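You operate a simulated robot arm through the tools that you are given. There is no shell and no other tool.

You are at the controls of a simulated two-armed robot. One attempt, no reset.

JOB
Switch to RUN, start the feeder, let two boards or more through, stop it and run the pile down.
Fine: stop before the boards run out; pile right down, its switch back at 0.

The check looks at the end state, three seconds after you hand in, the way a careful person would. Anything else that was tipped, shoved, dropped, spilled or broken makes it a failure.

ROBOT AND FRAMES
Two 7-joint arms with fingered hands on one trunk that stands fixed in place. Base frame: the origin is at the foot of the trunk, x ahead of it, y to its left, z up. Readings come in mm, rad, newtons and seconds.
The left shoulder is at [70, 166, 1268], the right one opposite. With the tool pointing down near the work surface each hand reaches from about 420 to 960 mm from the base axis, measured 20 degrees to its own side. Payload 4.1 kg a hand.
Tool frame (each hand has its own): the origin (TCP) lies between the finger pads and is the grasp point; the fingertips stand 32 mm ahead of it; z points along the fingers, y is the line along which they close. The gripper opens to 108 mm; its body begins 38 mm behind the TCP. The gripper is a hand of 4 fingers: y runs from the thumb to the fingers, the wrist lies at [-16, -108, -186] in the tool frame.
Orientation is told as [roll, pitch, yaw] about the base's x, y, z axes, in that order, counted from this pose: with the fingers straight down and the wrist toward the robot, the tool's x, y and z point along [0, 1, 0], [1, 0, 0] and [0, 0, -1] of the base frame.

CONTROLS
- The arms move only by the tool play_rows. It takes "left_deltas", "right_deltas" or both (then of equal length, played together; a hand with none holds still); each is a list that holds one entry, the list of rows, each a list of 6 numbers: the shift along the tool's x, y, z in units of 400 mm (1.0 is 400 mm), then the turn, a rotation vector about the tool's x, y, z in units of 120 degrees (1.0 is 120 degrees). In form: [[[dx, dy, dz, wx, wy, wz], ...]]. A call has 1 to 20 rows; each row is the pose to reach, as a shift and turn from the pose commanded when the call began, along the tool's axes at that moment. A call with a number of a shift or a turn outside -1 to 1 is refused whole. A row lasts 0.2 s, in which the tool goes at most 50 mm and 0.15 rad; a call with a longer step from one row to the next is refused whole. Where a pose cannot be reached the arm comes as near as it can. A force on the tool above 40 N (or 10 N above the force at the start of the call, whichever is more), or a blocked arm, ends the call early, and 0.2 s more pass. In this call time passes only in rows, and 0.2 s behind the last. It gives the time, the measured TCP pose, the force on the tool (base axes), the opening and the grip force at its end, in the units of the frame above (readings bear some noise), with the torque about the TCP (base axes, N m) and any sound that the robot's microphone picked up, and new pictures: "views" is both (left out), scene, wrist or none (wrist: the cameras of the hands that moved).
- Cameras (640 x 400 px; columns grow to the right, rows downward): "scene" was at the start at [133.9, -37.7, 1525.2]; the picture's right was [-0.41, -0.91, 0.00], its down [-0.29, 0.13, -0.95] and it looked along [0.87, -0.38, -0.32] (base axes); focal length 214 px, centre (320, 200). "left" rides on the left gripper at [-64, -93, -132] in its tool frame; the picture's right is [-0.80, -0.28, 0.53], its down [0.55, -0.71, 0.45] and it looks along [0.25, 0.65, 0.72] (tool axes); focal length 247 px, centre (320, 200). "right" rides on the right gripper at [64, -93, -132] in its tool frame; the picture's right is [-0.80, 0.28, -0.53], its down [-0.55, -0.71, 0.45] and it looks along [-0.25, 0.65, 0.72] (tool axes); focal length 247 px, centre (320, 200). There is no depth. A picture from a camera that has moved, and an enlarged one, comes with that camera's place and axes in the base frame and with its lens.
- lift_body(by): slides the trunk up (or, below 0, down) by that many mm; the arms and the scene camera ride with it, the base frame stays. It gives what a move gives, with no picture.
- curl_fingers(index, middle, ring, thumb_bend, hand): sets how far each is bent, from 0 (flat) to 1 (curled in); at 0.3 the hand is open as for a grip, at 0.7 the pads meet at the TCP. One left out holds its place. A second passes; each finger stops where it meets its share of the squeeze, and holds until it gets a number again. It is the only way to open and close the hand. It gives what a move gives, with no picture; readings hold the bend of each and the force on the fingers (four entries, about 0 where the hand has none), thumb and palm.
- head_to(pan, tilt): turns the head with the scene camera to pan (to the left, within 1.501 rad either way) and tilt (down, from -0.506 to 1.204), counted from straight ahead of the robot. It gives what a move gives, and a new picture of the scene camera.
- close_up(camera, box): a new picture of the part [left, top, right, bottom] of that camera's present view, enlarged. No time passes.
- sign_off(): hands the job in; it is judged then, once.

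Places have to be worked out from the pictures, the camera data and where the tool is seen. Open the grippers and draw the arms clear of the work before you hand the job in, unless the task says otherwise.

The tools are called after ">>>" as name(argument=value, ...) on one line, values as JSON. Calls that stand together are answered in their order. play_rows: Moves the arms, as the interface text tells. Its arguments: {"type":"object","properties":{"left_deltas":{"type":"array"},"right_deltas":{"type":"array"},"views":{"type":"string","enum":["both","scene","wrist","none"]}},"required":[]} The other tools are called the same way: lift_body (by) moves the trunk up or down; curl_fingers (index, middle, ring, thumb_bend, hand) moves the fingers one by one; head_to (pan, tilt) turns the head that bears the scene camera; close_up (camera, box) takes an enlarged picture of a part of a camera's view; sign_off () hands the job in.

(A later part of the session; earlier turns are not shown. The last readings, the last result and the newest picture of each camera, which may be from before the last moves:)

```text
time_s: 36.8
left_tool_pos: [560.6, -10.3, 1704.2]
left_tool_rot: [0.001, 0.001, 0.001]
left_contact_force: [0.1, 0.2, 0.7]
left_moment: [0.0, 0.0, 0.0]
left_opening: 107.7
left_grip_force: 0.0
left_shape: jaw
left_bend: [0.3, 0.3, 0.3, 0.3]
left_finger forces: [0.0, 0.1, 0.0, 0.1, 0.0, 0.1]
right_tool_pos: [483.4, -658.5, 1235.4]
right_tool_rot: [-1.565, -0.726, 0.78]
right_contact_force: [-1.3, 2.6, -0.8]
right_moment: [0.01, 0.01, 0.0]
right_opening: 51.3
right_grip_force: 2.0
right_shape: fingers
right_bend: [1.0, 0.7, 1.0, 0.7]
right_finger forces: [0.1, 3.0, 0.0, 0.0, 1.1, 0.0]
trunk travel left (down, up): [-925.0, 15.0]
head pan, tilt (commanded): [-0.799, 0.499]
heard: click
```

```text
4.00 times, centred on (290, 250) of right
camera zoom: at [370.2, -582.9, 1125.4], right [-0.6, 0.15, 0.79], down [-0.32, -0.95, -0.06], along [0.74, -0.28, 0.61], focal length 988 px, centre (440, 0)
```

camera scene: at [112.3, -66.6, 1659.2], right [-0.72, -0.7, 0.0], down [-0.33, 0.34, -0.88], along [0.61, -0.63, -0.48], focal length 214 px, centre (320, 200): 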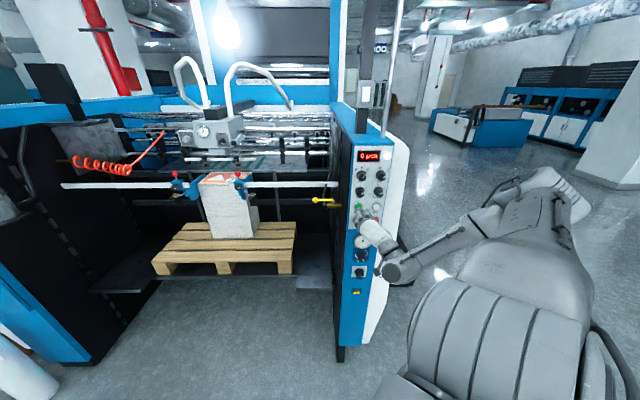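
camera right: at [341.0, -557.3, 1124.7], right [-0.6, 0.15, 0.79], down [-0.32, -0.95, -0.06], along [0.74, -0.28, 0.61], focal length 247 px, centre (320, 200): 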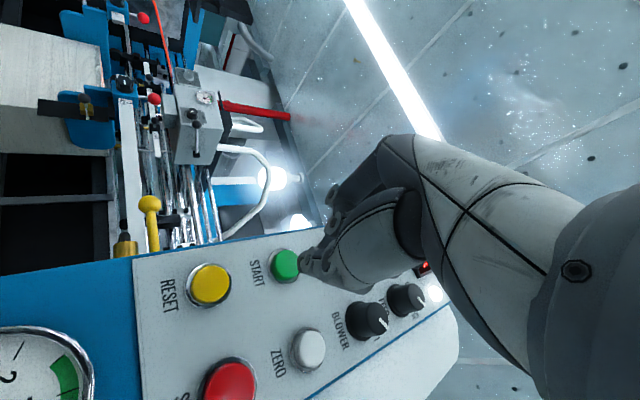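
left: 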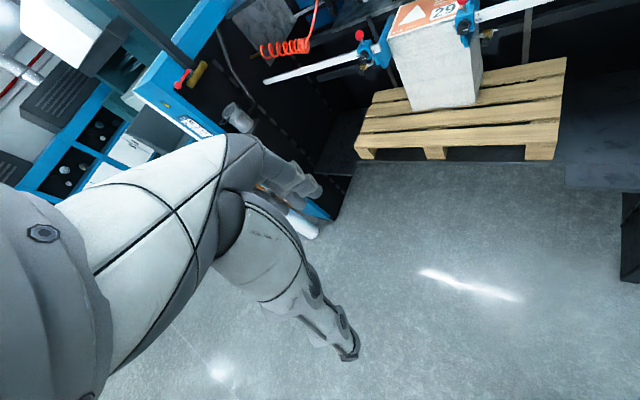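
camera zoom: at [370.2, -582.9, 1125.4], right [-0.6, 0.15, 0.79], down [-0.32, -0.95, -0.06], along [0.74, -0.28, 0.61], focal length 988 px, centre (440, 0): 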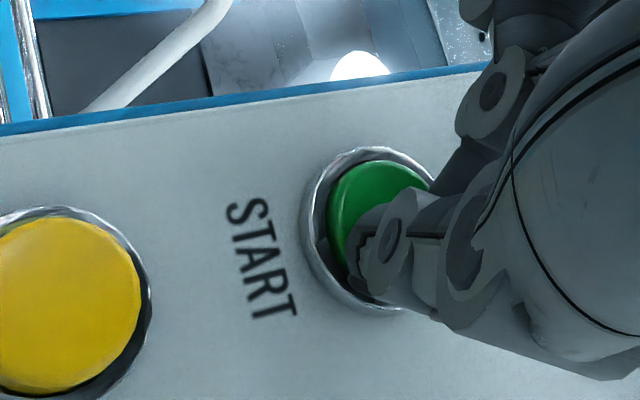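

A click was heard: START is pressed. I back off and slide diagonally to hover over STOP (l 196.5, z 1169.5) right away.

>>> play_rows(right_deltas=[[[0, 0, -0.06, 0, 0, 0], [0.001, -0.123, -0.06, 0, 0, 0], [0.003, -0.246, -0.06, 0, 0, 0]]], views="both")

>>> close_up(camera="scene", box=[345, 140, 415, 230])

>>> close_up(camera="right", box=[220, 200, 360, 320])

```text
time_s: 37.6
left_tool_pos: [560.4, -14.2, 1703.9]
left_tool_rot: [0.002, 0.0, -0.002]
left_contact_force: [-0.5, -0.5, -0.2]
left_moment: [0.03, -0.01, -0.01]
left_opening: 107.5
left_grip_force: 0.1
left_shape: jaw
left_bend: [0.3, 0.3, 0.3, 0.3]
left_finger forces: [0.0, 0.1, 0.0, 0.1, 0.1, 0.0]
right_tool_pos: [414.2, -696.1, 1167.3]
right_tool_rot: [-1.563, -0.73, 0.779]
right_contact_force: [-0.1, 0.5, -0.5]
right_moment: [-0.02, -0.02, -0.04]
right_opening: 51.2
right_grip_force: 0.0
right_shape: fingers
right_bend: [1.0, 0.7, 1.0, 0.7]
right_finger forces: [0.1, 0.0, 0.0, 0.0, 0.0, 0.0]
trunk travel left (down, up): [-925.0, 15.0]
head pan, tilt (commanded): [-0.799, 0.499]
camera scene: at [111.4, -67.7, 1659.2], right [-0.72, -0.7, 0.0], down [-0.33, 0.34, -0.88], along [0.61, -0.63, -0.48], focal length 214 px, centre (320, 200)
camera right: at [302.2, -620.0, 1057.6], right [-0.6, 0.15, 0.79], down [-0.32, -0.95, -0.06], along [0.73, -0.29, 0.62], focal length 247 px, centre (320, 200)
```

scene: 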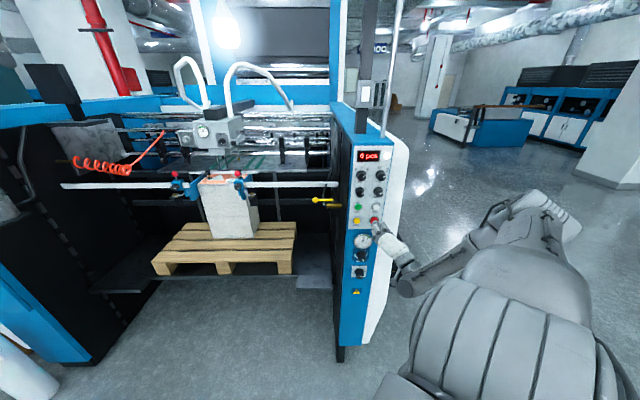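
right: 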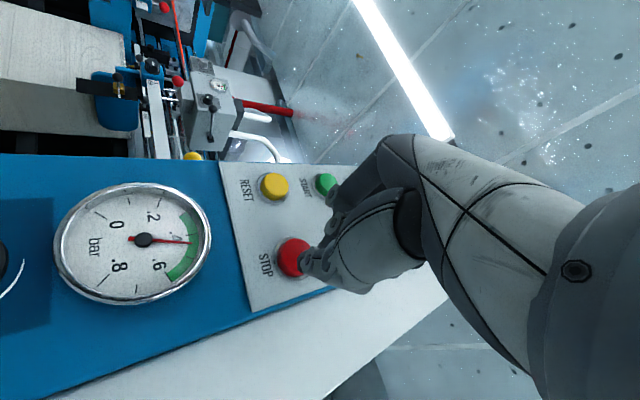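

```text
4.44 times, centred on (380, 185) of scene
camera zoom: at [111.4, -67.7, 1659.2], right [-0.72, -0.7, 0.0], down [-0.33, 0.34, -0.88], along [0.61, -0.63, -0.48], focal length 953 px, centre (53, 267)
```

zoom: 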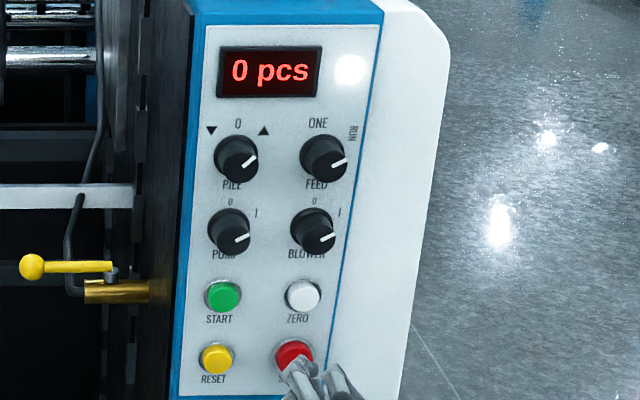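

```text
3.33 times, centred on (290, 260) of right
camera zoom: at [302.2, -620.0, 1057.6], right [-0.6, 0.15, 0.79], down [-0.32, -0.95, -0.06], along [0.73, -0.29, 0.62], focal length 823 px, centre (420, 0)
```

zoom: 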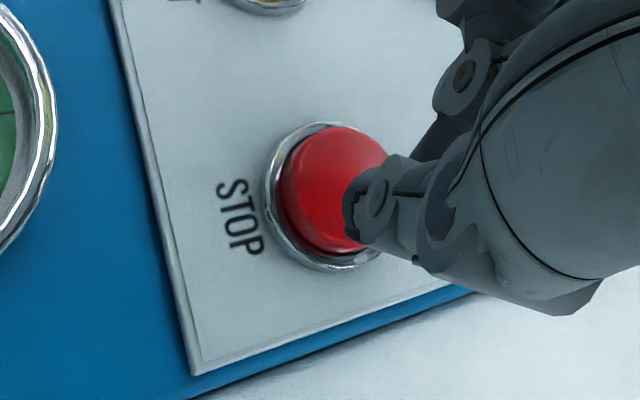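

Hovering over STOP; counter still 0. I look at the feeder to see whether it's running.

>>> close_up(camera="scene", box=[140, 90, 320, 250])

>>> close_up(camera="right", box=[0, 0, 320, 180])

```text
2.50 times, centred on (230, 170) of scene
camera zoom: at [111.4, -67.7, 1659.2], right [-0.72, -0.7, 0.0], down [-0.33, 0.34, -0.88], along [0.61, -0.63, -0.48], focal length 536 px, centre (545, 275)
```

zoom: 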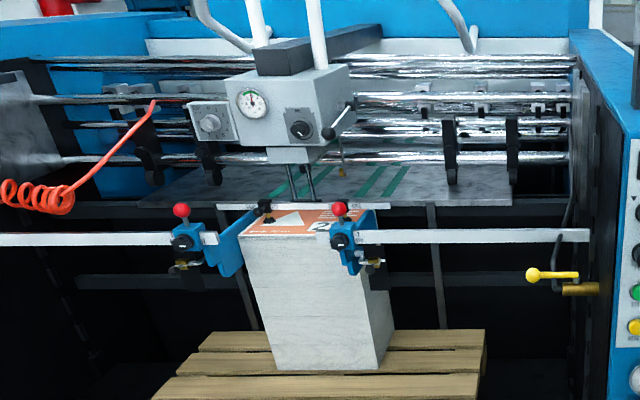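

```text
2.00 times, centred on (160, 90) of right
camera zoom: at [302.2, -620.0, 1057.6], right [-0.6, 0.15, 0.79], down [-0.32, -0.95, -0.06], along [0.73, -0.29, 0.62], focal length 494 px, centre (640, 420)
```

zoom: 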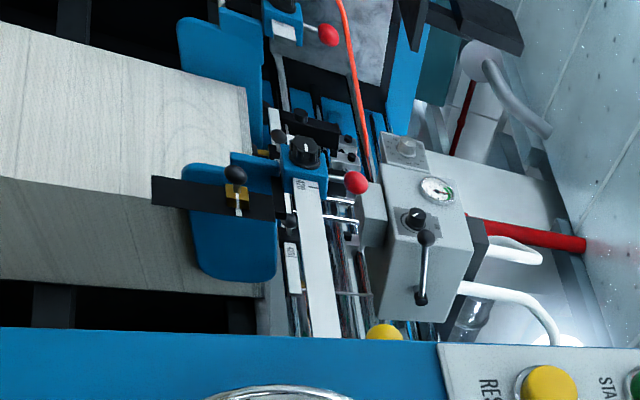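

The sucker head has come down on the top board: the feeder is running. I wait in place briefly, watching the counter.

>>> play_rows(right_deltas=[[[0, 0, 0, 0, 0, 0], [0, 0, 0, 0, 0, 0]]], views="scene")

>>> close_up(camera="scene", box=[140, 90, 420, 250])

```text
time_s: 38.2
left_tool_pos: [560.4, -11.9, 1703.4]
left_tool_rot: [0.001, 0.0, 0.0]
left_contact_force: [0.2, -0.3, 0.2]
left_moment: [-0.01, 0.03, 0.01]
left_opening: 107.8
left_grip_force: 0.1
left_shape: jaw
left_bend: [0.3, 0.3, 0.3, 0.3]
left_finger forces: [0.0, 0.0, 0.1, 0.0, 0.1, 0.0]
right_tool_pos: [414.5, -694.9, 1168.5]
right_tool_rot: [-1.563, -0.727, 0.78]
right_contact_force: [-0.8, 0.2, 0.3]
right_moment: [0.01, -0.04, -0.01]
right_opening: 51.2
right_grip_force: 0.0
right_shape: fingers
right_bend: [1.0, 0.7, 1.0, 0.7]
right_finger forces: [0.0, 0.1, 0.0, 0.1, 0.0, 0.0]
trunk travel left (down, up): [-925.0, 15.0]
head pan, tilt (commanded): [-0.799, 0.499]
camera scene: at [111.7, -66.3, 1659.1], right [-0.72, -0.7, 0.0], down [-0.33, 0.34, -0.88], along [0.61, -0.63, -0.48], focal length 214 px, centre (320, 200)
```

scene: 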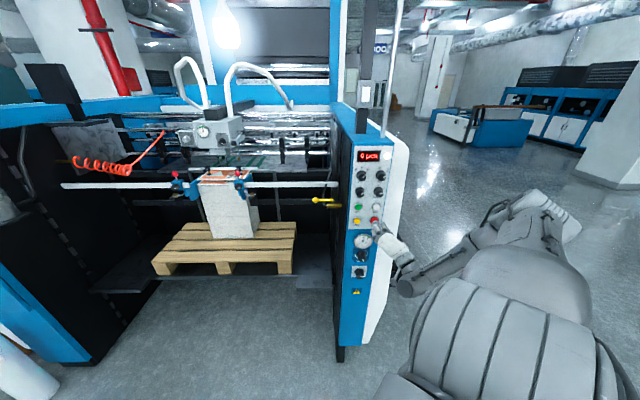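

```text
2.29 times, centred on (280, 170) of scene
camera zoom: at [111.7, -66.3, 1659.1], right [-0.72, -0.7, 0.0], down [-0.33, 0.34, -0.88], along [0.61, -0.63, -0.48], focal length 490 px, centre (411, 269)
```

zoom: 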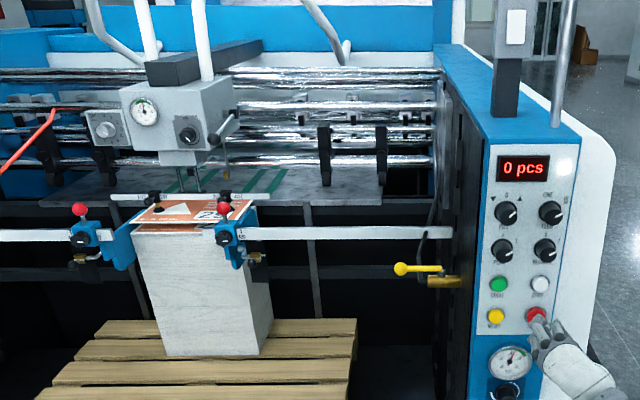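

The first board is lifted by the suckers, moving inward. I keep waiting in short steps.

>>> play_rows(right_deltas=[[[0, 0, 0, 0, 0, 0], [0, 0, 0, 0, 0, 0]]], views="none")

>>> close_up(camera="scene", box=[140, 90, 420, 250])

```text
time_s: 38.8
left_tool_pos: [561.3, -11.7, 1703.2]
left_tool_rot: [0.0, 0.0, -0.002]
left_contact_force: [-0.2, 0.2, 0.1]
left_moment: [0.01, 0.0, -0.02]
left_opening: 107.9
left_grip_force: 0.0
left_shape: jaw
left_bend: [0.3, 0.3, 0.3, 0.3]
left_finger forces: [0.1, 0.0, 0.0, 0.0, 0.1, 0.0]
right_tool_pos: [414.1, -694.3, 1167.9]
right_tool_rot: [-1.566, -0.728, 0.78]
right_contact_force: [-0.3, 0.3, -0.4]
right_moment: [0.03, 0.0, -0.03]
right_opening: 51.3
right_grip_force: 0.1
right_shape: fingers
right_bend: [1.0, 0.7, 1.0, 0.7]
right_finger forces: [0.2, 0.0, 0.0, 0.1, 0.0, 0.1]
trunk travel left (down, up): [-925.0, 15.0]
head pan, tilt (commanded): [-0.799, 0.499]
```

```text
2.29 times, centred on (280, 170) of scene
camera zoom: at [111.9, -65.6, 1659.1], right [-0.72, -0.7, 0.0], down [-0.33, 0.34, -0.88], along [0.61, -0.63, -0.48], focal length 490 px, centre (411, 269)
```

zoom: 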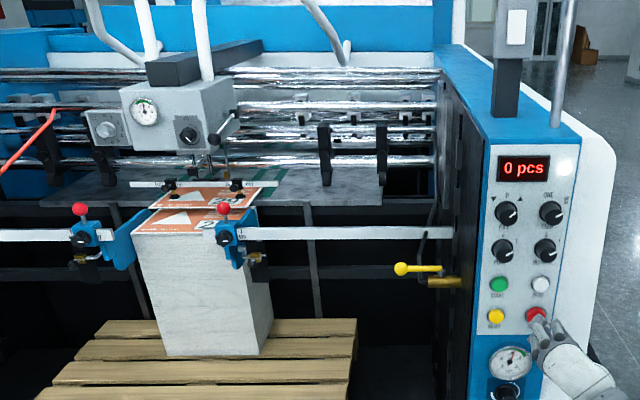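

The first board is being carried onto the table; counter still 0. I wait another second.

>>> play_rows(right_deltas=[[[0, 0, 0, 0, 0, 0], [0, 0, 0, 0, 0, 0], [0, 0, 0, 0, 0, 0], [0, 0, 0, 0, 0, 0]]], views="none")

>>> close_up(camera="scene", box=[140, 90, 420, 250])

```text
time_s: 39.8
left_tool_pos: [561.3, -10.7, 1703.1]
left_tool_rot: [0.001, 0.001, 0.001]
left_contact_force: [0.2, 0.8, 1.2]
left_moment: [-0.01, 0.04, 0.0]
left_opening: 108.0
left_grip_force: 0.0
left_shape: jaw
left_bend: [0.3, 0.3, 0.3, 0.3]
left_finger forces: [0.0, 0.0, 0.1, 0.0, 0.1, 0.0]
right_tool_pos: [414.8, -694.5, 1168.1]
right_tool_rot: [-1.566, -0.726, 0.779]
right_contact_force: [-0.1, 0.7, -0.3]
right_moment: [0.01, -0.01, -0.01]
right_opening: 51.1
right_grip_force: 0.1
right_shape: fingers
right_bend: [1.0, 0.7, 1.0, 0.7]
right_finger forces: [0.0, 0.0, 0.1, 0.1, 0.0, 0.0]
trunk travel left (down, up): [-925.0, 15.0]
head pan, tilt (commanded): [-0.799, 0.499]
```

```text
2.29 times, centred on (280, 170) of scene
camera zoom: at [112.2, -65.1, 1659.1], right [-0.72, -0.7, 0.0], down [-0.33, 0.34, -0.88], along [0.61, -0.63, -0.48], focal length 490 px, centre (411, 269)
```

zoom: 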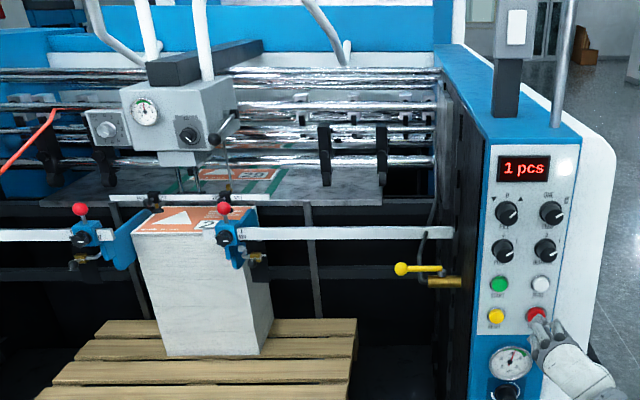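

Counter shows 1; a second cycle is starting, about 2.5 s per board. I wait about another second.

>>> play_rows(right_deltas=[[[0, 0, 0, 0, 0, 0], [0, 0, 0, 0, 0, 0], [0, 0, 0, 0, 0, 0], [0, 0, 0, 0, 0, 0], [0, 0, 0, 0, 0, 0]]], views="none")

>>> close_up(camera="scene", box=[140, 90, 420, 250])

```text
time_s: 41.0
left_tool_pos: [561.7, -12.0, 1704.4]
left_tool_rot: [0.0, 0.001, 0.0]
left_contact_force: [0.5, -0.9, 0.7]
left_moment: [0.04, 0.02, 0.0]
left_opening: 107.5
left_grip_force: 0.1
left_shape: jaw
left_bend: [0.3, 0.3, 0.3, 0.3]
left_finger forces: [0.0, 0.0, 0.0, 0.1, 0.1, 0.0]
right_tool_pos: [415.2, -693.6, 1168.9]
right_tool_rot: [-1.565, -0.728, 0.779]
right_contact_force: [0.5, -0.6, 0.2]
right_moment: [0.04, 0.01, -0.02]
right_opening: 51.2
right_grip_force: 0.1
right_shape: fingers
right_bend: [1.0, 0.7, 1.0, 0.7]
right_finger forces: [0.0, 0.0, 0.1, 0.0, 0.0, 0.1]
trunk travel left (down, up): [-925.0, 15.0]
head pan, tilt (commanded): [-0.799, 0.499]
```

```text
2.29 times, centred on (280, 170) of scene
camera zoom: at [112.1, -65.2, 1659.1], right [-0.72, -0.7, 0.0], down [-0.33, 0.34, -0.88], along [0.61, -0.63, -0.48], focal length 490 px, centre (411, 269)
```

zoom: 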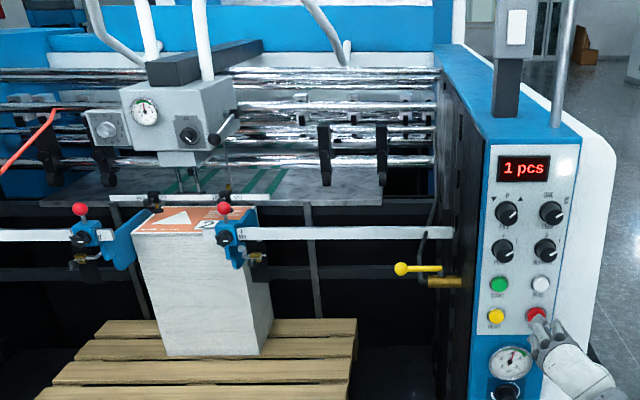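

First board gone, suckers back down on the pile. I continue waiting in ~1 s steps.

>>> play_rows(right_deltas=[[[0, 0, 0, 0, 0, 0], [0, 0, 0, 0, 0, 0], [0, 0, 0, 0, 0, 0], [0, 0, 0, 0, 0, 0]]], views="none")

>>> close_up(camera="scene", box=[140, 90, 420, 250])

```text
time_s: 42.0
left_tool_pos: [561.3, -10.9, 1704.0]
left_tool_rot: [0.0, 0.001, 0.001]
left_contact_force: [-0.4, 0.8, 0.0]
left_moment: [0.02, -0.01, 0.01]
left_opening: 107.9
left_grip_force: 0.0
left_shape: jaw
left_bend: [0.3, 0.3, 0.3, 0.3]
left_finger forces: [0.0, 0.1, 0.1, 0.1, 0.1, 0.0]
right_tool_pos: [413.8, -694.3, 1167.0]
right_tool_rot: [-1.566, -0.729, 0.778]
right_contact_force: [-0.3, -0.4, 0.3]
right_moment: [-0.02, 0.0, 0.04]
right_opening: 51.2
right_grip_force: 0.1
right_shape: fingers
right_bend: [1.0, 0.7, 1.0, 0.7]
right_finger forces: [0.0, 0.1, 0.1, 0.0, 0.0, 0.0]
trunk travel left (down, up): [-925.0, 15.0]
head pan, tilt (commanded): [-0.799, 0.499]
```

```text
2.29 times, centred on (280, 170) of scene
camera zoom: at [112.1, -65.2, 1659.1], right [-0.72, -0.7, 0.0], down [-0.33, 0.34, -0.88], along [0.61, -0.63, -0.48], focal length 490 px, centre (411, 269)
```

zoom: 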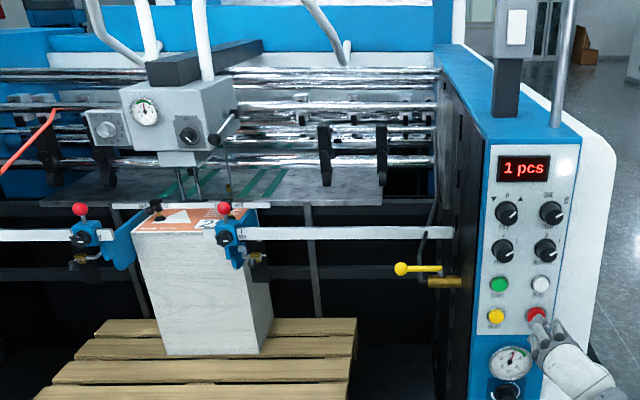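

The suckers are down on the second board. I wait another 1 s.

>>> play_rows(right_deltas=[[[0, 0, 0, 0, 0, 0], [0, 0, 0, 0, 0, 0], [0, 0, 0, 0, 0, 0], [0, 0, 0, 0, 0, 0]]], views="none")

>>> close_up(camera="scene", box=[140, 90, 420, 250])

```text
time_s: 43.0
left_tool_pos: [561.4, -11.5, 1703.2]
left_tool_rot: [-0.001, 0.0, 0.0]
left_contact_force: [0.0, 0.0, 0.0]
left_moment: [-0.04, 0.02, 0.0]
left_opening: 107.9
left_grip_force: 0.1
left_shape: jaw
left_bend: [0.3, 0.3, 0.3, 0.3]
left_finger forces: [0.0, 0.1, 0.0, 0.0, 0.1, 0.0]
right_tool_pos: [414.5, -694.5, 1167.8]
right_tool_rot: [-1.566, -0.727, 0.78]
right_contact_force: [-0.5, 0.6, 0.4]
right_moment: [-0.02, -0.02, -0.01]
right_opening: 51.0
right_grip_force: 0.0
right_shape: fingers
right_bend: [1.0, 0.7, 1.0, 0.7]
right_finger forces: [0.0, 0.0, 0.1, 0.0, 0.1, 0.0]
trunk travel left (down, up): [-925.0, 15.0]
head pan, tilt (commanded): [-0.799, 0.499]
```

```text
2.29 times, centred on (280, 170) of scene
camera zoom: at [112.1, -65.2, 1659.1], right [-0.72, -0.7, 0.0], down [-0.33, 0.34, -0.88], along [0.61, -0.63, -0.48], focal length 490 px, centre (411, 269)
```

zoom: 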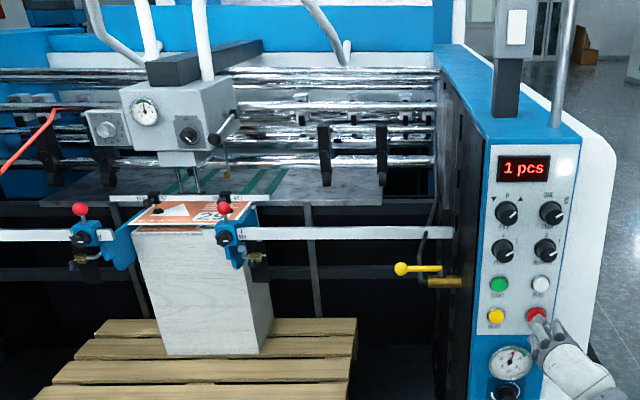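

Second board lifted (period ~5 s). I wait 1.2 s more for the count to reach 2.

>>> play_rows(right_deltas=[[[0, 0, 0, 0, 0, 0], [0, 0, 0, 0, 0, 0], [0, 0, 0, 0, 0, 0], [0, 0, 0, 0, 0, 0], [0, 0, 0, 0, 0, 0]]], views="none")

>>> close_up(camera="scene", box=[140, 90, 420, 250])

```text
time_s: 44.2
left_tool_pos: [560.8, -11.3, 1704.3]
left_tool_rot: [0.0, 0.0, 0.0]
left_contact_force: [0.1, 0.3, -0.8]
left_moment: [0.03, 0.02, 0.01]
left_opening: 107.6
left_grip_force: 0.0
left_shape: jaw
left_bend: [0.3, 0.3, 0.3, 0.3]
left_finger forces: [0.1, 0.1, 0.0, 0.1, 0.0, 0.0]
right_tool_pos: [415.6, -694.4, 1167.7]
right_tool_rot: [-1.564, -0.727, 0.779]
right_contact_force: [0.1, 0.0, 0.8]
right_moment: [-0.01, 0.01, -0.03]
right_opening: 51.2
right_grip_force: 0.1
right_shape: fingers
right_bend: [1.0, 0.7, 1.0, 0.7]
right_finger forces: [0.1, 0.1, 0.0, 0.0, 0.0, 0.0]
trunk travel left (down, up): [-925.0, 15.0]
head pan, tilt (commanded): [-0.799, 0.499]
```

```text
2.29 times, centred on (280, 170) of scene
camera zoom: at [112.1, -65.2, 1659.1], right [-0.72, -0.7, 0.0], down [-0.33, 0.34, -0.88], along [0.61, -0.63, -0.48], focal length 490 px, centre (411, 269)
```

zoom: 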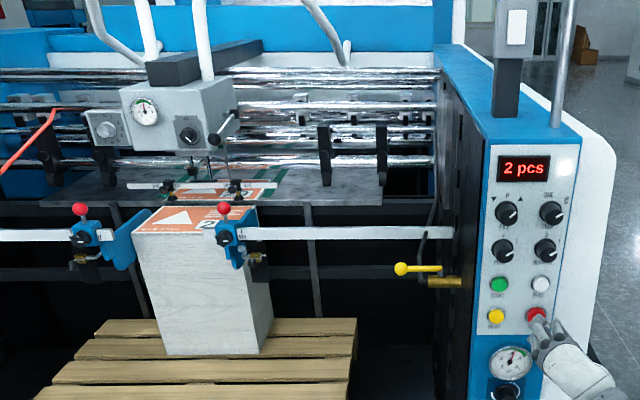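

Counter shows 2 pcs. I let this board clear the table (~1 s), then push STOP before the next pick-up.

>>> play_rows(right_deltas=[[[0, 0, 0, 0, 0, 0], [0, 0, 0, 0, 0, 0], [0, 0, 0, 0, 0, 0], [0, 0, 0.02, 0, 0, 0], [0, 0, 0.035, 0, 0, 0], [0, 0, 0.045, 0, 0, 0]]], views="none")

>>> close_up(camera="scene", box=[140, 90, 420, 250])

>>> close_up(camera="right", box=[220, 200, 360, 320])

```text
time_s: 45.6
left_tool_pos: [561.4, -11.9, 1704.7]
left_tool_rot: [-0.001, -0.001, 0.0]
left_contact_force: [-0.7, 0.2, -0.2]
left_moment: [0.0, 0.02, 0.01]
left_opening: 107.8
left_grip_force: 0.1
left_shape: jaw
left_bend: [0.3, 0.3, 0.3, 0.3]
left_finger forces: [0.0, 0.0, 0.0, 0.0, 0.1, 0.1]
right_tool_pos: [426.8, -706.4, 1168.5]
right_tool_rot: [-1.565, -0.728, 0.779]
right_contact_force: [-0.3, -0.2, 0.3]
right_moment: [0.0, -0.03, -0.02]
right_opening: 51.4
right_grip_force: 0.0
right_shape: fingers
right_bend: [1.0, 0.7, 1.0, 0.7]
right_finger forces: [0.0, 0.1, 0.1, 0.0, 0.1, 0.0]
trunk travel left (down, up): [-925.0, 15.0]
head pan, tilt (commanded): [-0.799, 0.499]
```

```text
2.29 times, centred on (280, 170) of scene
camera zoom: at [112.1, -65.2, 1659.2], right [-0.72, -0.7, 0.0], down [-0.33, 0.34, -0.88], along [0.61, -0.63, -0.48], focal length 490 px, centre (411, 269)
```

zoom: 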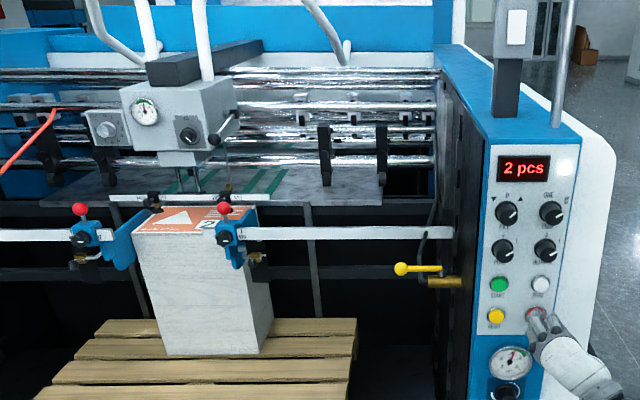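

```text
3.33 times, centred on (290, 260) of right
camera zoom: at [315.1, -631.1, 1058.5], right [-0.6, 0.15, 0.79], down [-0.32, -0.95, -0.06], along [0.74, -0.28, 0.62], focal length 823 px, centre (420, 0)
```

zoom: 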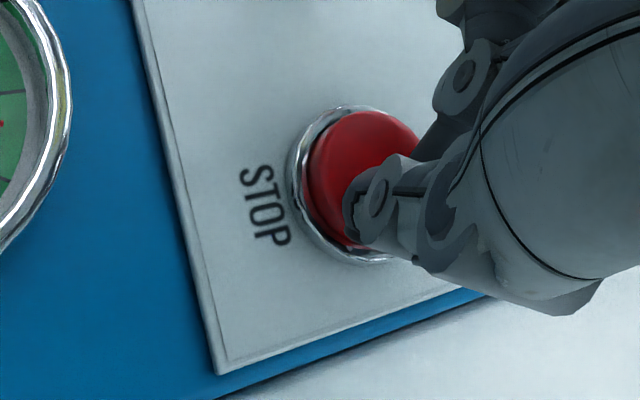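

The second board has cleared and no contact with STOP yet (d 801). I push on another ~9 mm.

>>> play_rows(right_deltas=[[[0, 0, 0.015, 0, 0, 0], [0, 0, 0.023, 0, 0, 0]]], views="none")

>>> close_up(camera="scene", box=[140, 90, 420, 250])

>>> close_up(camera="right", box=[220, 200, 360, 320])

```text
time_s: 46.2
left_tool_pos: [559.4, -8.2, 1704.4]
left_tool_rot: [-0.002, -0.002, 0.001]
left_contact_force: [0.0, 0.2, 0.5]
left_moment: [0.01, 0.02, -0.03]
left_opening: 107.7
left_grip_force: 0.0
left_shape: jaw
left_bend: [0.3, 0.3, 0.3, 0.3]
left_finger forces: [0.0, 0.0, 0.0, 0.1, 0.0, 0.0]
right_tool_pos: [432.0, -710.8, 1168.1]
right_tool_rot: [-1.565, -0.728, 0.781]
right_contact_force: [-6.4, 8.5, -1.7]
right_moment: [0.02, 0.03, -0.02]
right_opening: 51.5
right_grip_force: 5.5
right_shape: fingers
right_bend: [1.0, 0.71, 1.0, 0.69]
right_finger forces: [0.1, 6.5, 0.0, 0.0, 4.6, 0.0]
trunk travel left (down, up): [-925.0, 15.0]
head pan, tilt (commanded): [-0.799, 0.499]
heard: click
```

```text
2.29 times, centred on (280, 170) of scene
camera zoom: at [110.3, -62.7, 1659.3], right [-0.72, -0.7, 0.0], down [-0.33, 0.34, -0.88], along [0.61, -0.63, -0.48], focal length 490 px, centre (411, 269)
```

zoom: 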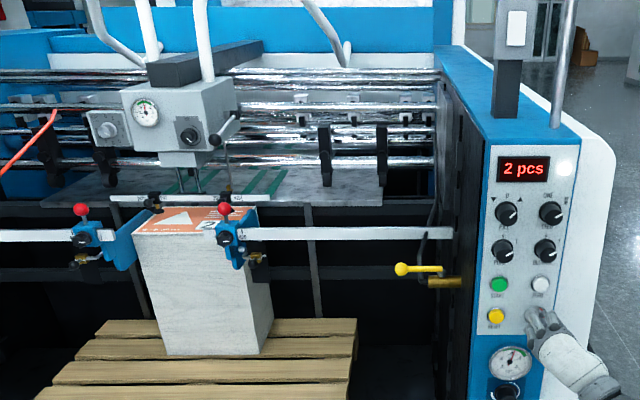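

```text
3.33 times, centred on (290, 260) of right
camera zoom: at [320.3, -635.2, 1059.3], right [-0.6, 0.15, 0.79], down [-0.32, -0.95, -0.06], along [0.74, -0.28, 0.62], focal length 823 px, centre (420, 0)
```

zoom: 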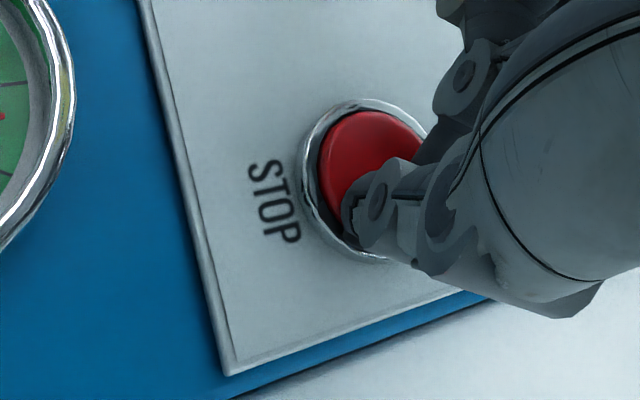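

Click heard with the red button pressed in: STOP done. I retreat straight back, then move in front of the PILE knob (l 126, z 1365) at a safe depth, and check the feeder stays stopped.

>>> play_rows(right_deltas=[[[0, 0, -0.055, 0, 0, 0], [0, 0, -0.107, 0, 0, 0], [-0.05, 0.0925, -0.107, 0, 0, 0], [-0.101, 0.185, -0.107, 0, 0, 0], [-0.1515, 0.2775, -0.107, 0, 0, 0], [-0.202, 0.37, -0.107, 0, 0, 0], [-0.2525, 0.4625, -0.107, 0, 0, 0]]], views="both")

>>> close_up(camera="scene", box=[140, 90, 420, 250])

>>> close_up(camera="right", box=[220, 160, 400, 350])

```text
time_s: 47.8
left_tool_pos: [562.8, -9.0, 1704.8]
left_tool_rot: [-0.002, 0.001, 0.0]
left_contact_force: [0.8, 0.9, 0.3]
left_moment: [0.0, 0.03, 0.02]
left_opening: 107.9
left_grip_force: 0.1
left_shape: jaw
left_bend: [0.3, 0.3, 0.3, 0.3]
left_finger forces: [0.0, 0.1, 0.1, 0.0, 0.1, 0.0]
right_tool_pos: [454.4, -630.4, 1366.9]
right_tool_rot: [-1.564, -0.727, 0.782]
right_contact_force: [-0.1, -0.4, 0.6]
right_moment: [0.03, -0.01, -0.03]
right_opening: 50.9
right_grip_force: 0.1
right_shape: fingers
right_bend: [1.0, 0.7, 1.0, 0.7]
right_finger forces: [0.1, 0.0, 0.0, 0.1, 0.0, 0.0]
trunk travel left (down, up): [-925.0, 15.0]
head pan, tilt (commanded): [-0.799, 0.499]
camera scene: at [112.9, -62.9, 1659.1], right [-0.72, -0.7, 0.0], down [-0.33, 0.34, -0.88], along [0.61, -0.63, -0.48], focal length 214 px, centre (320, 200)
camera right: at [343.2, -555.1, 1258.0], right [-0.6, 0.15, 0.79], down [-0.32, -0.95, -0.06], along [0.74, -0.28, 0.61], focal length 247 px, centre (320, 200)
```

scene: 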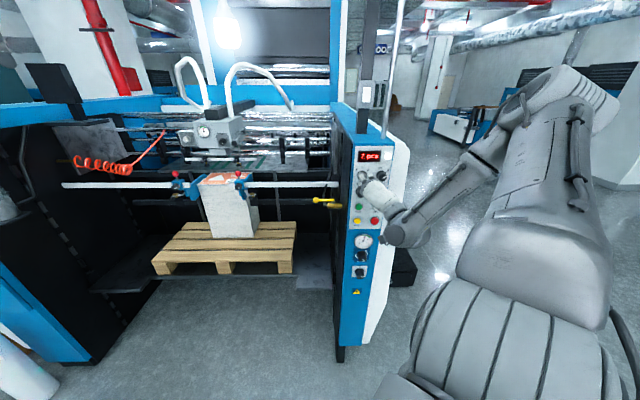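
right: 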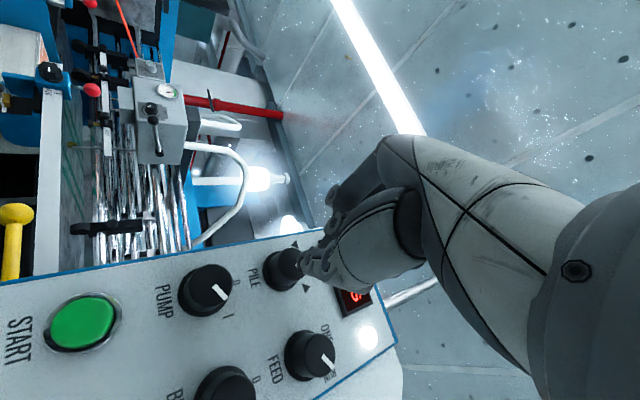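

```text
2.29 times, centred on (280, 170) of scene
camera zoom: at [112.9, -62.9, 1659.1], right [-0.72, -0.7, 0.0], down [-0.33, 0.34, -0.88], along [0.61, -0.63, -0.48], focal length 490 px, centre (411, 269)
```

zoom: 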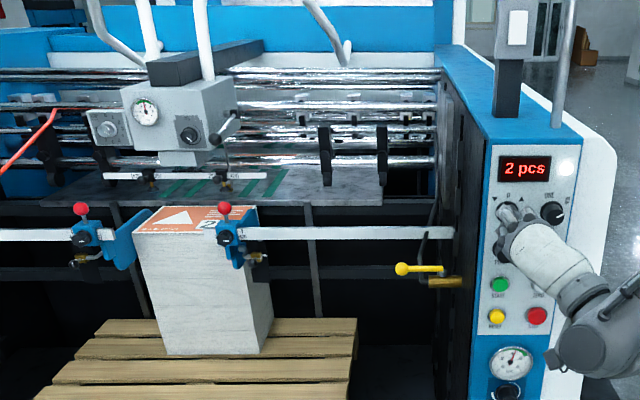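

```text
2.11 times, centred on (310, 255) of right
camera zoom: at [343.2, -555.1, 1258.0], right [-0.6, 0.15, 0.79], down [-0.32, -0.95, -0.06], along [0.74, -0.28, 0.61], focal length 520 px, centre (341, 84)
```

zoom: 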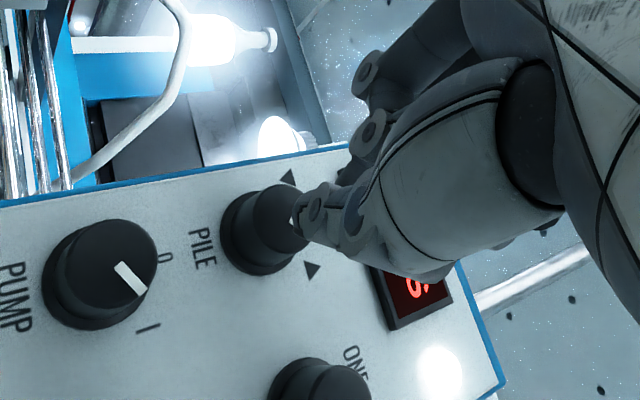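

The sucker bar is parked up, counter stays 2: the feeder is stopped. The hand is aligned with PILE; I open the pincer and test the 90° counter-clockwise roll in free air before gripping.

>>> curl_fingers(hand="right", middle=0.48, thumb_bend=0.52)

>>> play_rows(right_deltas=[[[0, 0, 0, 0, 0, -0.068], [0, 0, 0, 0, 0, -0.136], [0, 0, 0, 0, 0, -0.204], [0, 0, 0, 0, 0, -0.272], [0, 0, 0, 0, 0, -0.34], [0, 0, 0, 0, 0, -0.408], [0, 0, 0, 0, 0, -0.476], [0, 0, 0, 0, 0, -0.544], [0, 0, 0, 0, 0, -0.612], [0, 0, 0, 0, 0, -0.68], [0, 0, 0, 0, 0, -0.75], [0, 0, 0, 0, 0, -0.8]]], views="both")

```text
time_s: 48.8
left_tool_pos: [560.5, -12.8, 1704.8]
left_tool_rot: [-0.001, 0.0, 0.0]
left_contact_force: [0.3, -1.1, -0.7]
left_moment: [0.01, -0.04, -0.05]
left_opening: 108.0
left_grip_force: 0.0
left_shape: jaw
left_bend: [0.3, 0.3, 0.3, 0.3]
left_finger forces: [0.1, 0.1, 0.0, 0.1, 0.1, 0.0]
right_tool_pos: [453.9, -632.6, 1365.9]
right_tool_rot: [-1.566, -0.728, 0.78]
right_contact_force: [0.9, 0.2, -0.3]
right_moment: [-0.02, 0.04, 0.01]
right_opening: 59.3
right_grip_force: 0.0
right_shape: fingers
right_bend: [1.0, 0.48, 1.0, 0.52]
right_finger forces: [0.1, 0.0, 0.0, 0.0, 0.0, 0.0]
trunk travel left (down, up): [-925.0, 15.0]
head pan, tilt (commanded): [-0.799, 0.499]
```

```text
time_s: 51.4
left_tool_pos: [561.6, -10.7, 1702.5]
left_tool_rot: [0.0, 0.002, 0.001]
left_contact_force: [1.0, 0.6, 0.3]
left_moment: [-0.03, 0.02, 0.01]
left_opening: 107.7
left_grip_force: 0.0
left_shape: jaw
left_bend: [0.3, 0.3, 0.3, 0.3]
left_finger forces: [0.0, 0.0, 0.0, 0.0, 0.0, 0.0]
right_tool_pos: [454.9, -633.3, 1365.9]
right_tool_rot: [-1.564, 0.95, 0.791]
right_contact_force: [1.2, -1.1, 0.4]
right_moment: [-0.01, -0.01, 0.01]
right_opening: 59.4
right_grip_force: 0.1
right_shape: fingers
right_bend: [1.0, 0.48, 1.0, 0.52]
right_finger forces: [0.0, 0.1, 0.0, 0.1, 0.0, 0.1]
trunk travel left (down, up): [-925.0, 15.0]
head pan, tilt (commanded): [-0.799, 0.499]
camera scene: at [113.3, -64.5, 1659.1], right [-0.72, -0.7, 0.0], down [-0.33, 0.34, -0.88], along [0.61, -0.63, -0.48], focal length 214 px, centre (320, 200)
camera right: at [287.1, -613.5, 1404.7], right [0.2, 0.95, 0.24], down [0.34, -0.29, 0.89], along [0.92, -0.1, -0.39], focal length 247 px, centre (320, 200)
```

scene: 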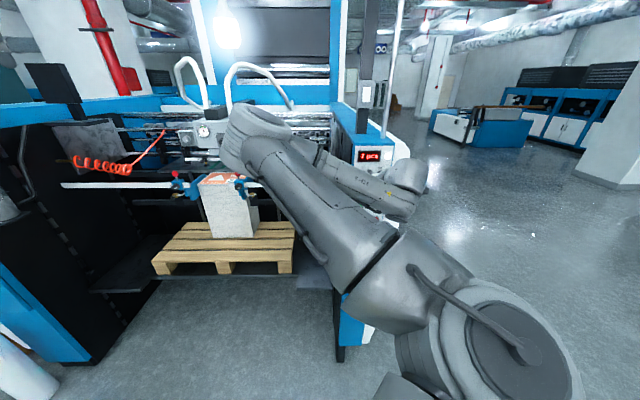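
right: 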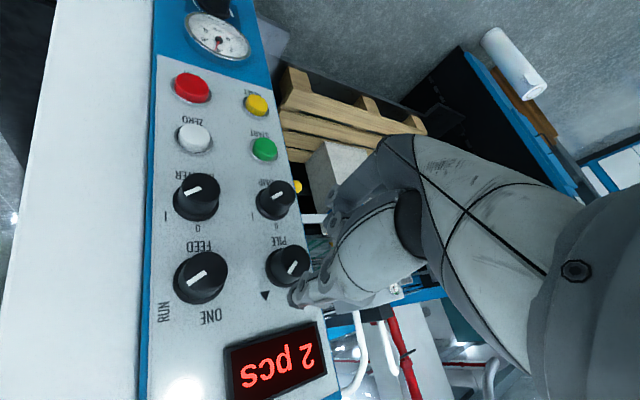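

The full roll is reachable with the TCP staying put, though the elbow swings left (clear of machine and left arm by a good margin). I roll back to about -40° to take the starting grip on PILE.

>>> play_rows(right_deltas=[[[0, 0, 0, 0, 0, 0.067], [0, 0, 0, 0, 0, 0.135], [0, 0, 0, 0, 0, 0.202], [0, 0, 0, 0, 0, 0.269], [0, 0, 0, 0, 0, 0.337], [0, 0, 0, 0, 0, 0.404], [0, 0, 0, 0, 0, 0.471], [0, 0, 0, 0, 0, 0.538], [0, 0, 0, 0, 0, 0.606], [0, 0, 0, 0, 0, 0.673], [0, 0, 0, 0, 0, 0.74], [0, 0, 0, 0, 0, 0.808], [0, 0, 0, 0, 0, 0.875]]], views="both")

>>> close_up(camera="right", box=[220, 160, 400, 350])

>>> close_up(camera="scene", box=[345, 145, 405, 205])

```text
time_s: 54.2
left_tool_pos: [559.3, -12.3, 1705.9]
left_tool_rot: [-0.001, -0.001, 0.0]
left_contact_force: [0.2, -0.4, -0.2]
left_moment: [-0.01, -0.01, 0.02]
left_opening: 107.9
left_grip_force: 0.0
left_shape: jaw
left_bend: [0.3, 0.3, 0.3, 0.3]
left_finger forces: [0.1, 0.0, 0.0, 0.0, 0.0, 0.0]
right_tool_pos: [452.7, -634.3, 1366.5]
right_tool_rot: [-1.565, -0.888, 0.782]
right_contact_force: [-0.5, 0.2, -0.4]
right_moment: [0.0, 0.03, 0.01]
right_opening: 59.3
right_grip_force: 0.0
right_shape: fingers
right_bend: [1.0, 0.48, 1.0, 0.52]
right_finger forces: [0.0, 0.0, 0.0, 0.1, 0.0, 0.0]
right hand out of reach, approached as far as the arm can: row 9
trunk travel left (down, up): [-925.0, 15.0]
head pan, tilt (commanded): [-0.799, 0.499]
camera scene: at [110.2, -66.2, 1659.3], right [-0.72, -0.7, 0.0], down [-0.33, 0.34, -0.88], along [0.61, -0.63, -0.48], focal length 214 px, centre (320, 200)
camera right: at [353.6, -545.9, 1254.5], right [-0.69, 0.06, 0.72], down [-0.3, -0.93, -0.2], along [0.66, -0.36, 0.66], focal length 247 px, centre (320, 200)
```

scene: 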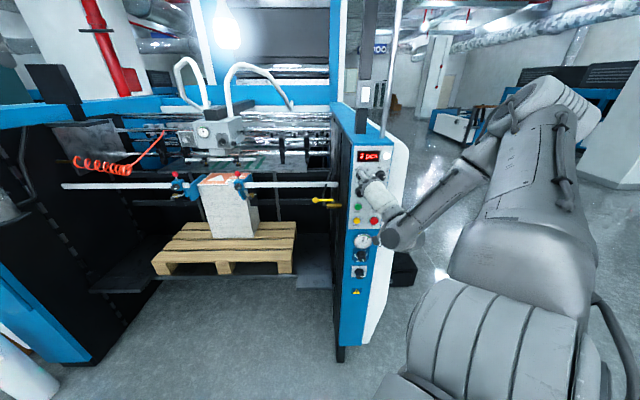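
right: 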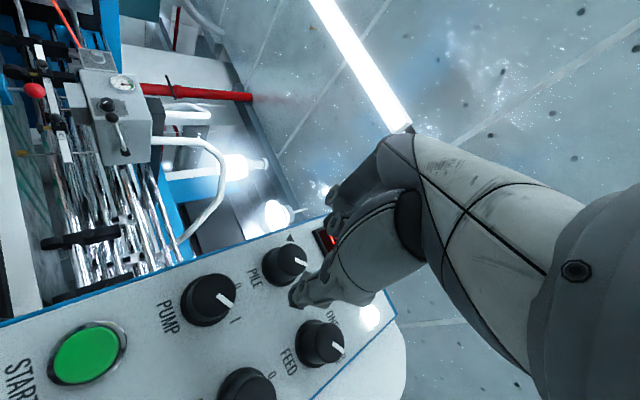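

```text
2.11 times, centred on (310, 255) of right
camera zoom: at [353.6, -545.9, 1254.5], right [-0.69, 0.06, 0.72], down [-0.3, -0.93, -0.2], along [0.66, -0.36, 0.66], focal length 520 px, centre (341, 84)
```

zoom: 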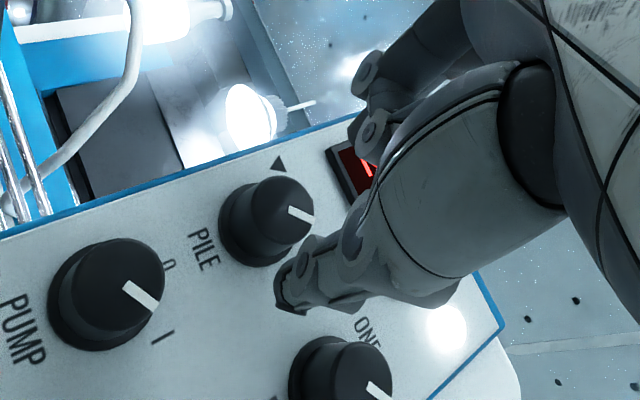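

```text
6.67 times, centred on (375, 175) of scene
camera zoom: at [110.2, -66.2, 1659.3], right [-0.72, -0.7, 0.0], down [-0.33, 0.34, -0.88], along [0.61, -0.63, -0.48], focal length 1430 px, centre (-47, 367)
```

zoom: 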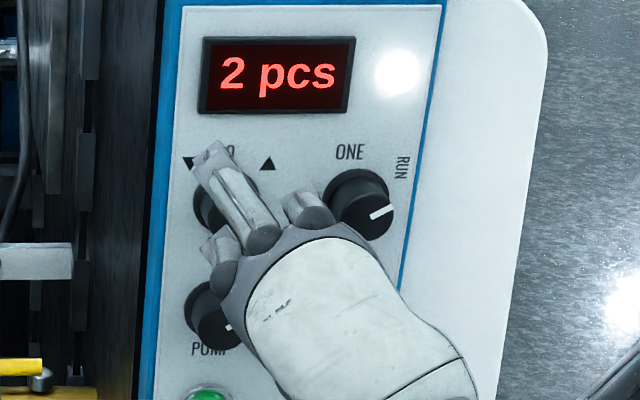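

Aligned at PILE with middle finger upper-left and thumb lower-right, clear of the neighbours. I correct ~2.5 mm left and advance to the same grip depth that worked on FEED (d≈807).

>>> play_rows(right_deltas=[[[0.003, 0, 0.03, 0, 0, 0], [0.007, 0.001, 0.06, 0, 0, 0], [0.007, 0.001, 0.08, 0, 0, 0], [0.007, 0.001, 0.096, 0, 0, 0]]], views="none")

>>> close_up(camera="right", box=[240, 170, 380, 310])

>>> close_up(camera="scene", box=[345, 145, 405, 205])

```text
time_s: 55.2
left_tool_pos: [561.5, -10.8, 1703.5]
left_tool_rot: [0.001, 0.001, -0.001]
left_contact_force: [-1.2, 0.4, -0.7]
left_moment: [0.05, 0.0, 0.03]
left_opening: 107.7
left_grip_force: 0.1
left_shape: jaw
left_bend: [0.3, 0.3, 0.3, 0.3]
left_finger forces: [0.0, 0.0, 0.1, 0.0, 0.1, 0.0]
right_tool_pos: [484.7, -657.6, 1365.1]
right_tool_rot: [-1.562, -0.883, 0.778]
right_contact_force: [-0.1, 0.6, 0.5]
right_moment: [-0.01, 0.01, 0.02]
right_opening: 59.4
right_grip_force: 0.0
right_shape: fingers
right_bend: [1.0, 0.48, 1.0, 0.52]
right_finger forces: [0.0, 0.0, 0.0, 0.0, 0.0, 0.0]
trunk travel left (down, up): [-925.0, 15.0]
head pan, tilt (commanded): [-0.799, 0.499]
```

```text
2.86 times, centred on (310, 240) of right
camera zoom: at [384.4, -570.6, 1252.6], right [-0.68, 0.07, 0.73], down [-0.3, -0.93, -0.2], along [0.66, -0.36, 0.66], focal length 706 px, centre (349, 86)
```

zoom: 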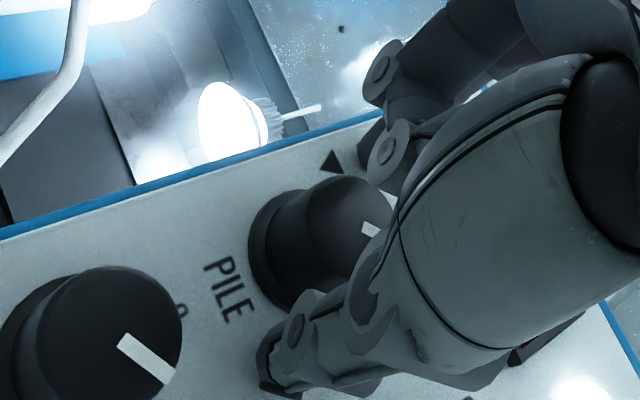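

```text
6.67 times, centred on (375, 175) of scene
camera zoom: at [112.8, -65.0, 1659.1], right [-0.72, -0.7, 0.0], down [-0.33, 0.34, -0.88], along [0.61, -0.63, -0.48], focal length 1430 px, centre (-47, 367)
```

zoom: 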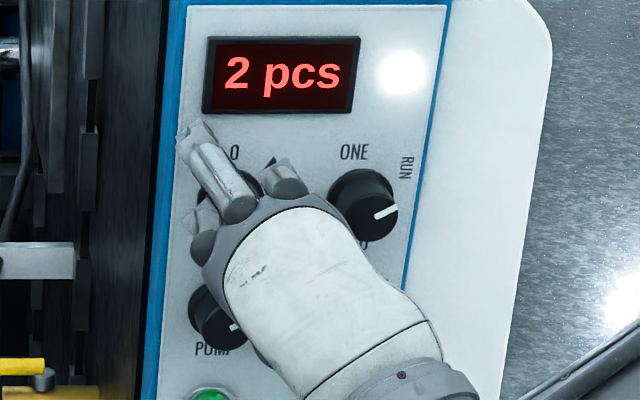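

The picture matches the good FEED grip geometry. I close the pincer on PILE.

>>> curl_fingers(hand="right", middle=0.74, thumb_bend=0.74)

>>> close_up(camera="right", box=[240, 170, 380, 310])

```text
time_s: 56.2
left_tool_pos: [561.7, -12.5, 1704.3]
left_tool_rot: [-0.001, 0.0, -0.001]
left_contact_force: [-0.3, 0.1, -0.3]
left_moment: [-0.01, 0.03, 0.03]
left_opening: 107.6
left_grip_force: 0.2
left_shape: jaw
left_bend: [0.3, 0.3, 0.3, 0.3]
left_finger forces: [0.1, 0.0, 0.0, 0.0, 0.0, 0.0]
right_tool_pos: [483.9, -659.2, 1365.2]
right_tool_rot: [-1.563, -0.886, 0.779]
right_contact_force: [1.3, -0.9, -1.2]
right_moment: [-0.06, 0.04, 0.02]
right_opening: 54.8
right_grip_force: 11.7
right_shape: fingers
right_bend: [1.0, 0.63, 1.0, 0.64]
right_finger forces: [0.0, 10.3, 0.0, 0.1, 12.6, 0.1]
trunk travel left (down, up): [-925.0, 15.0]
head pan, tilt (commanded): [-0.799, 0.499]
```

```text
2.86 times, centred on (310, 240) of right
camera zoom: at [384.2, -571.1, 1252.2], right [-0.68, 0.07, 0.73], down [-0.3, -0.93, -0.2], along [0.66, -0.36, 0.66], focal length 706 px, centre (349, 86)
```

zoom: 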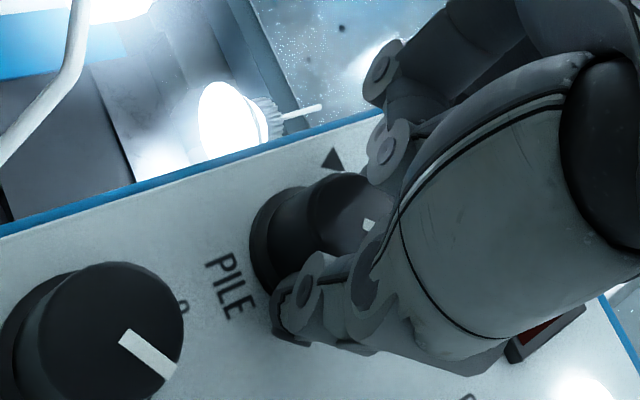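

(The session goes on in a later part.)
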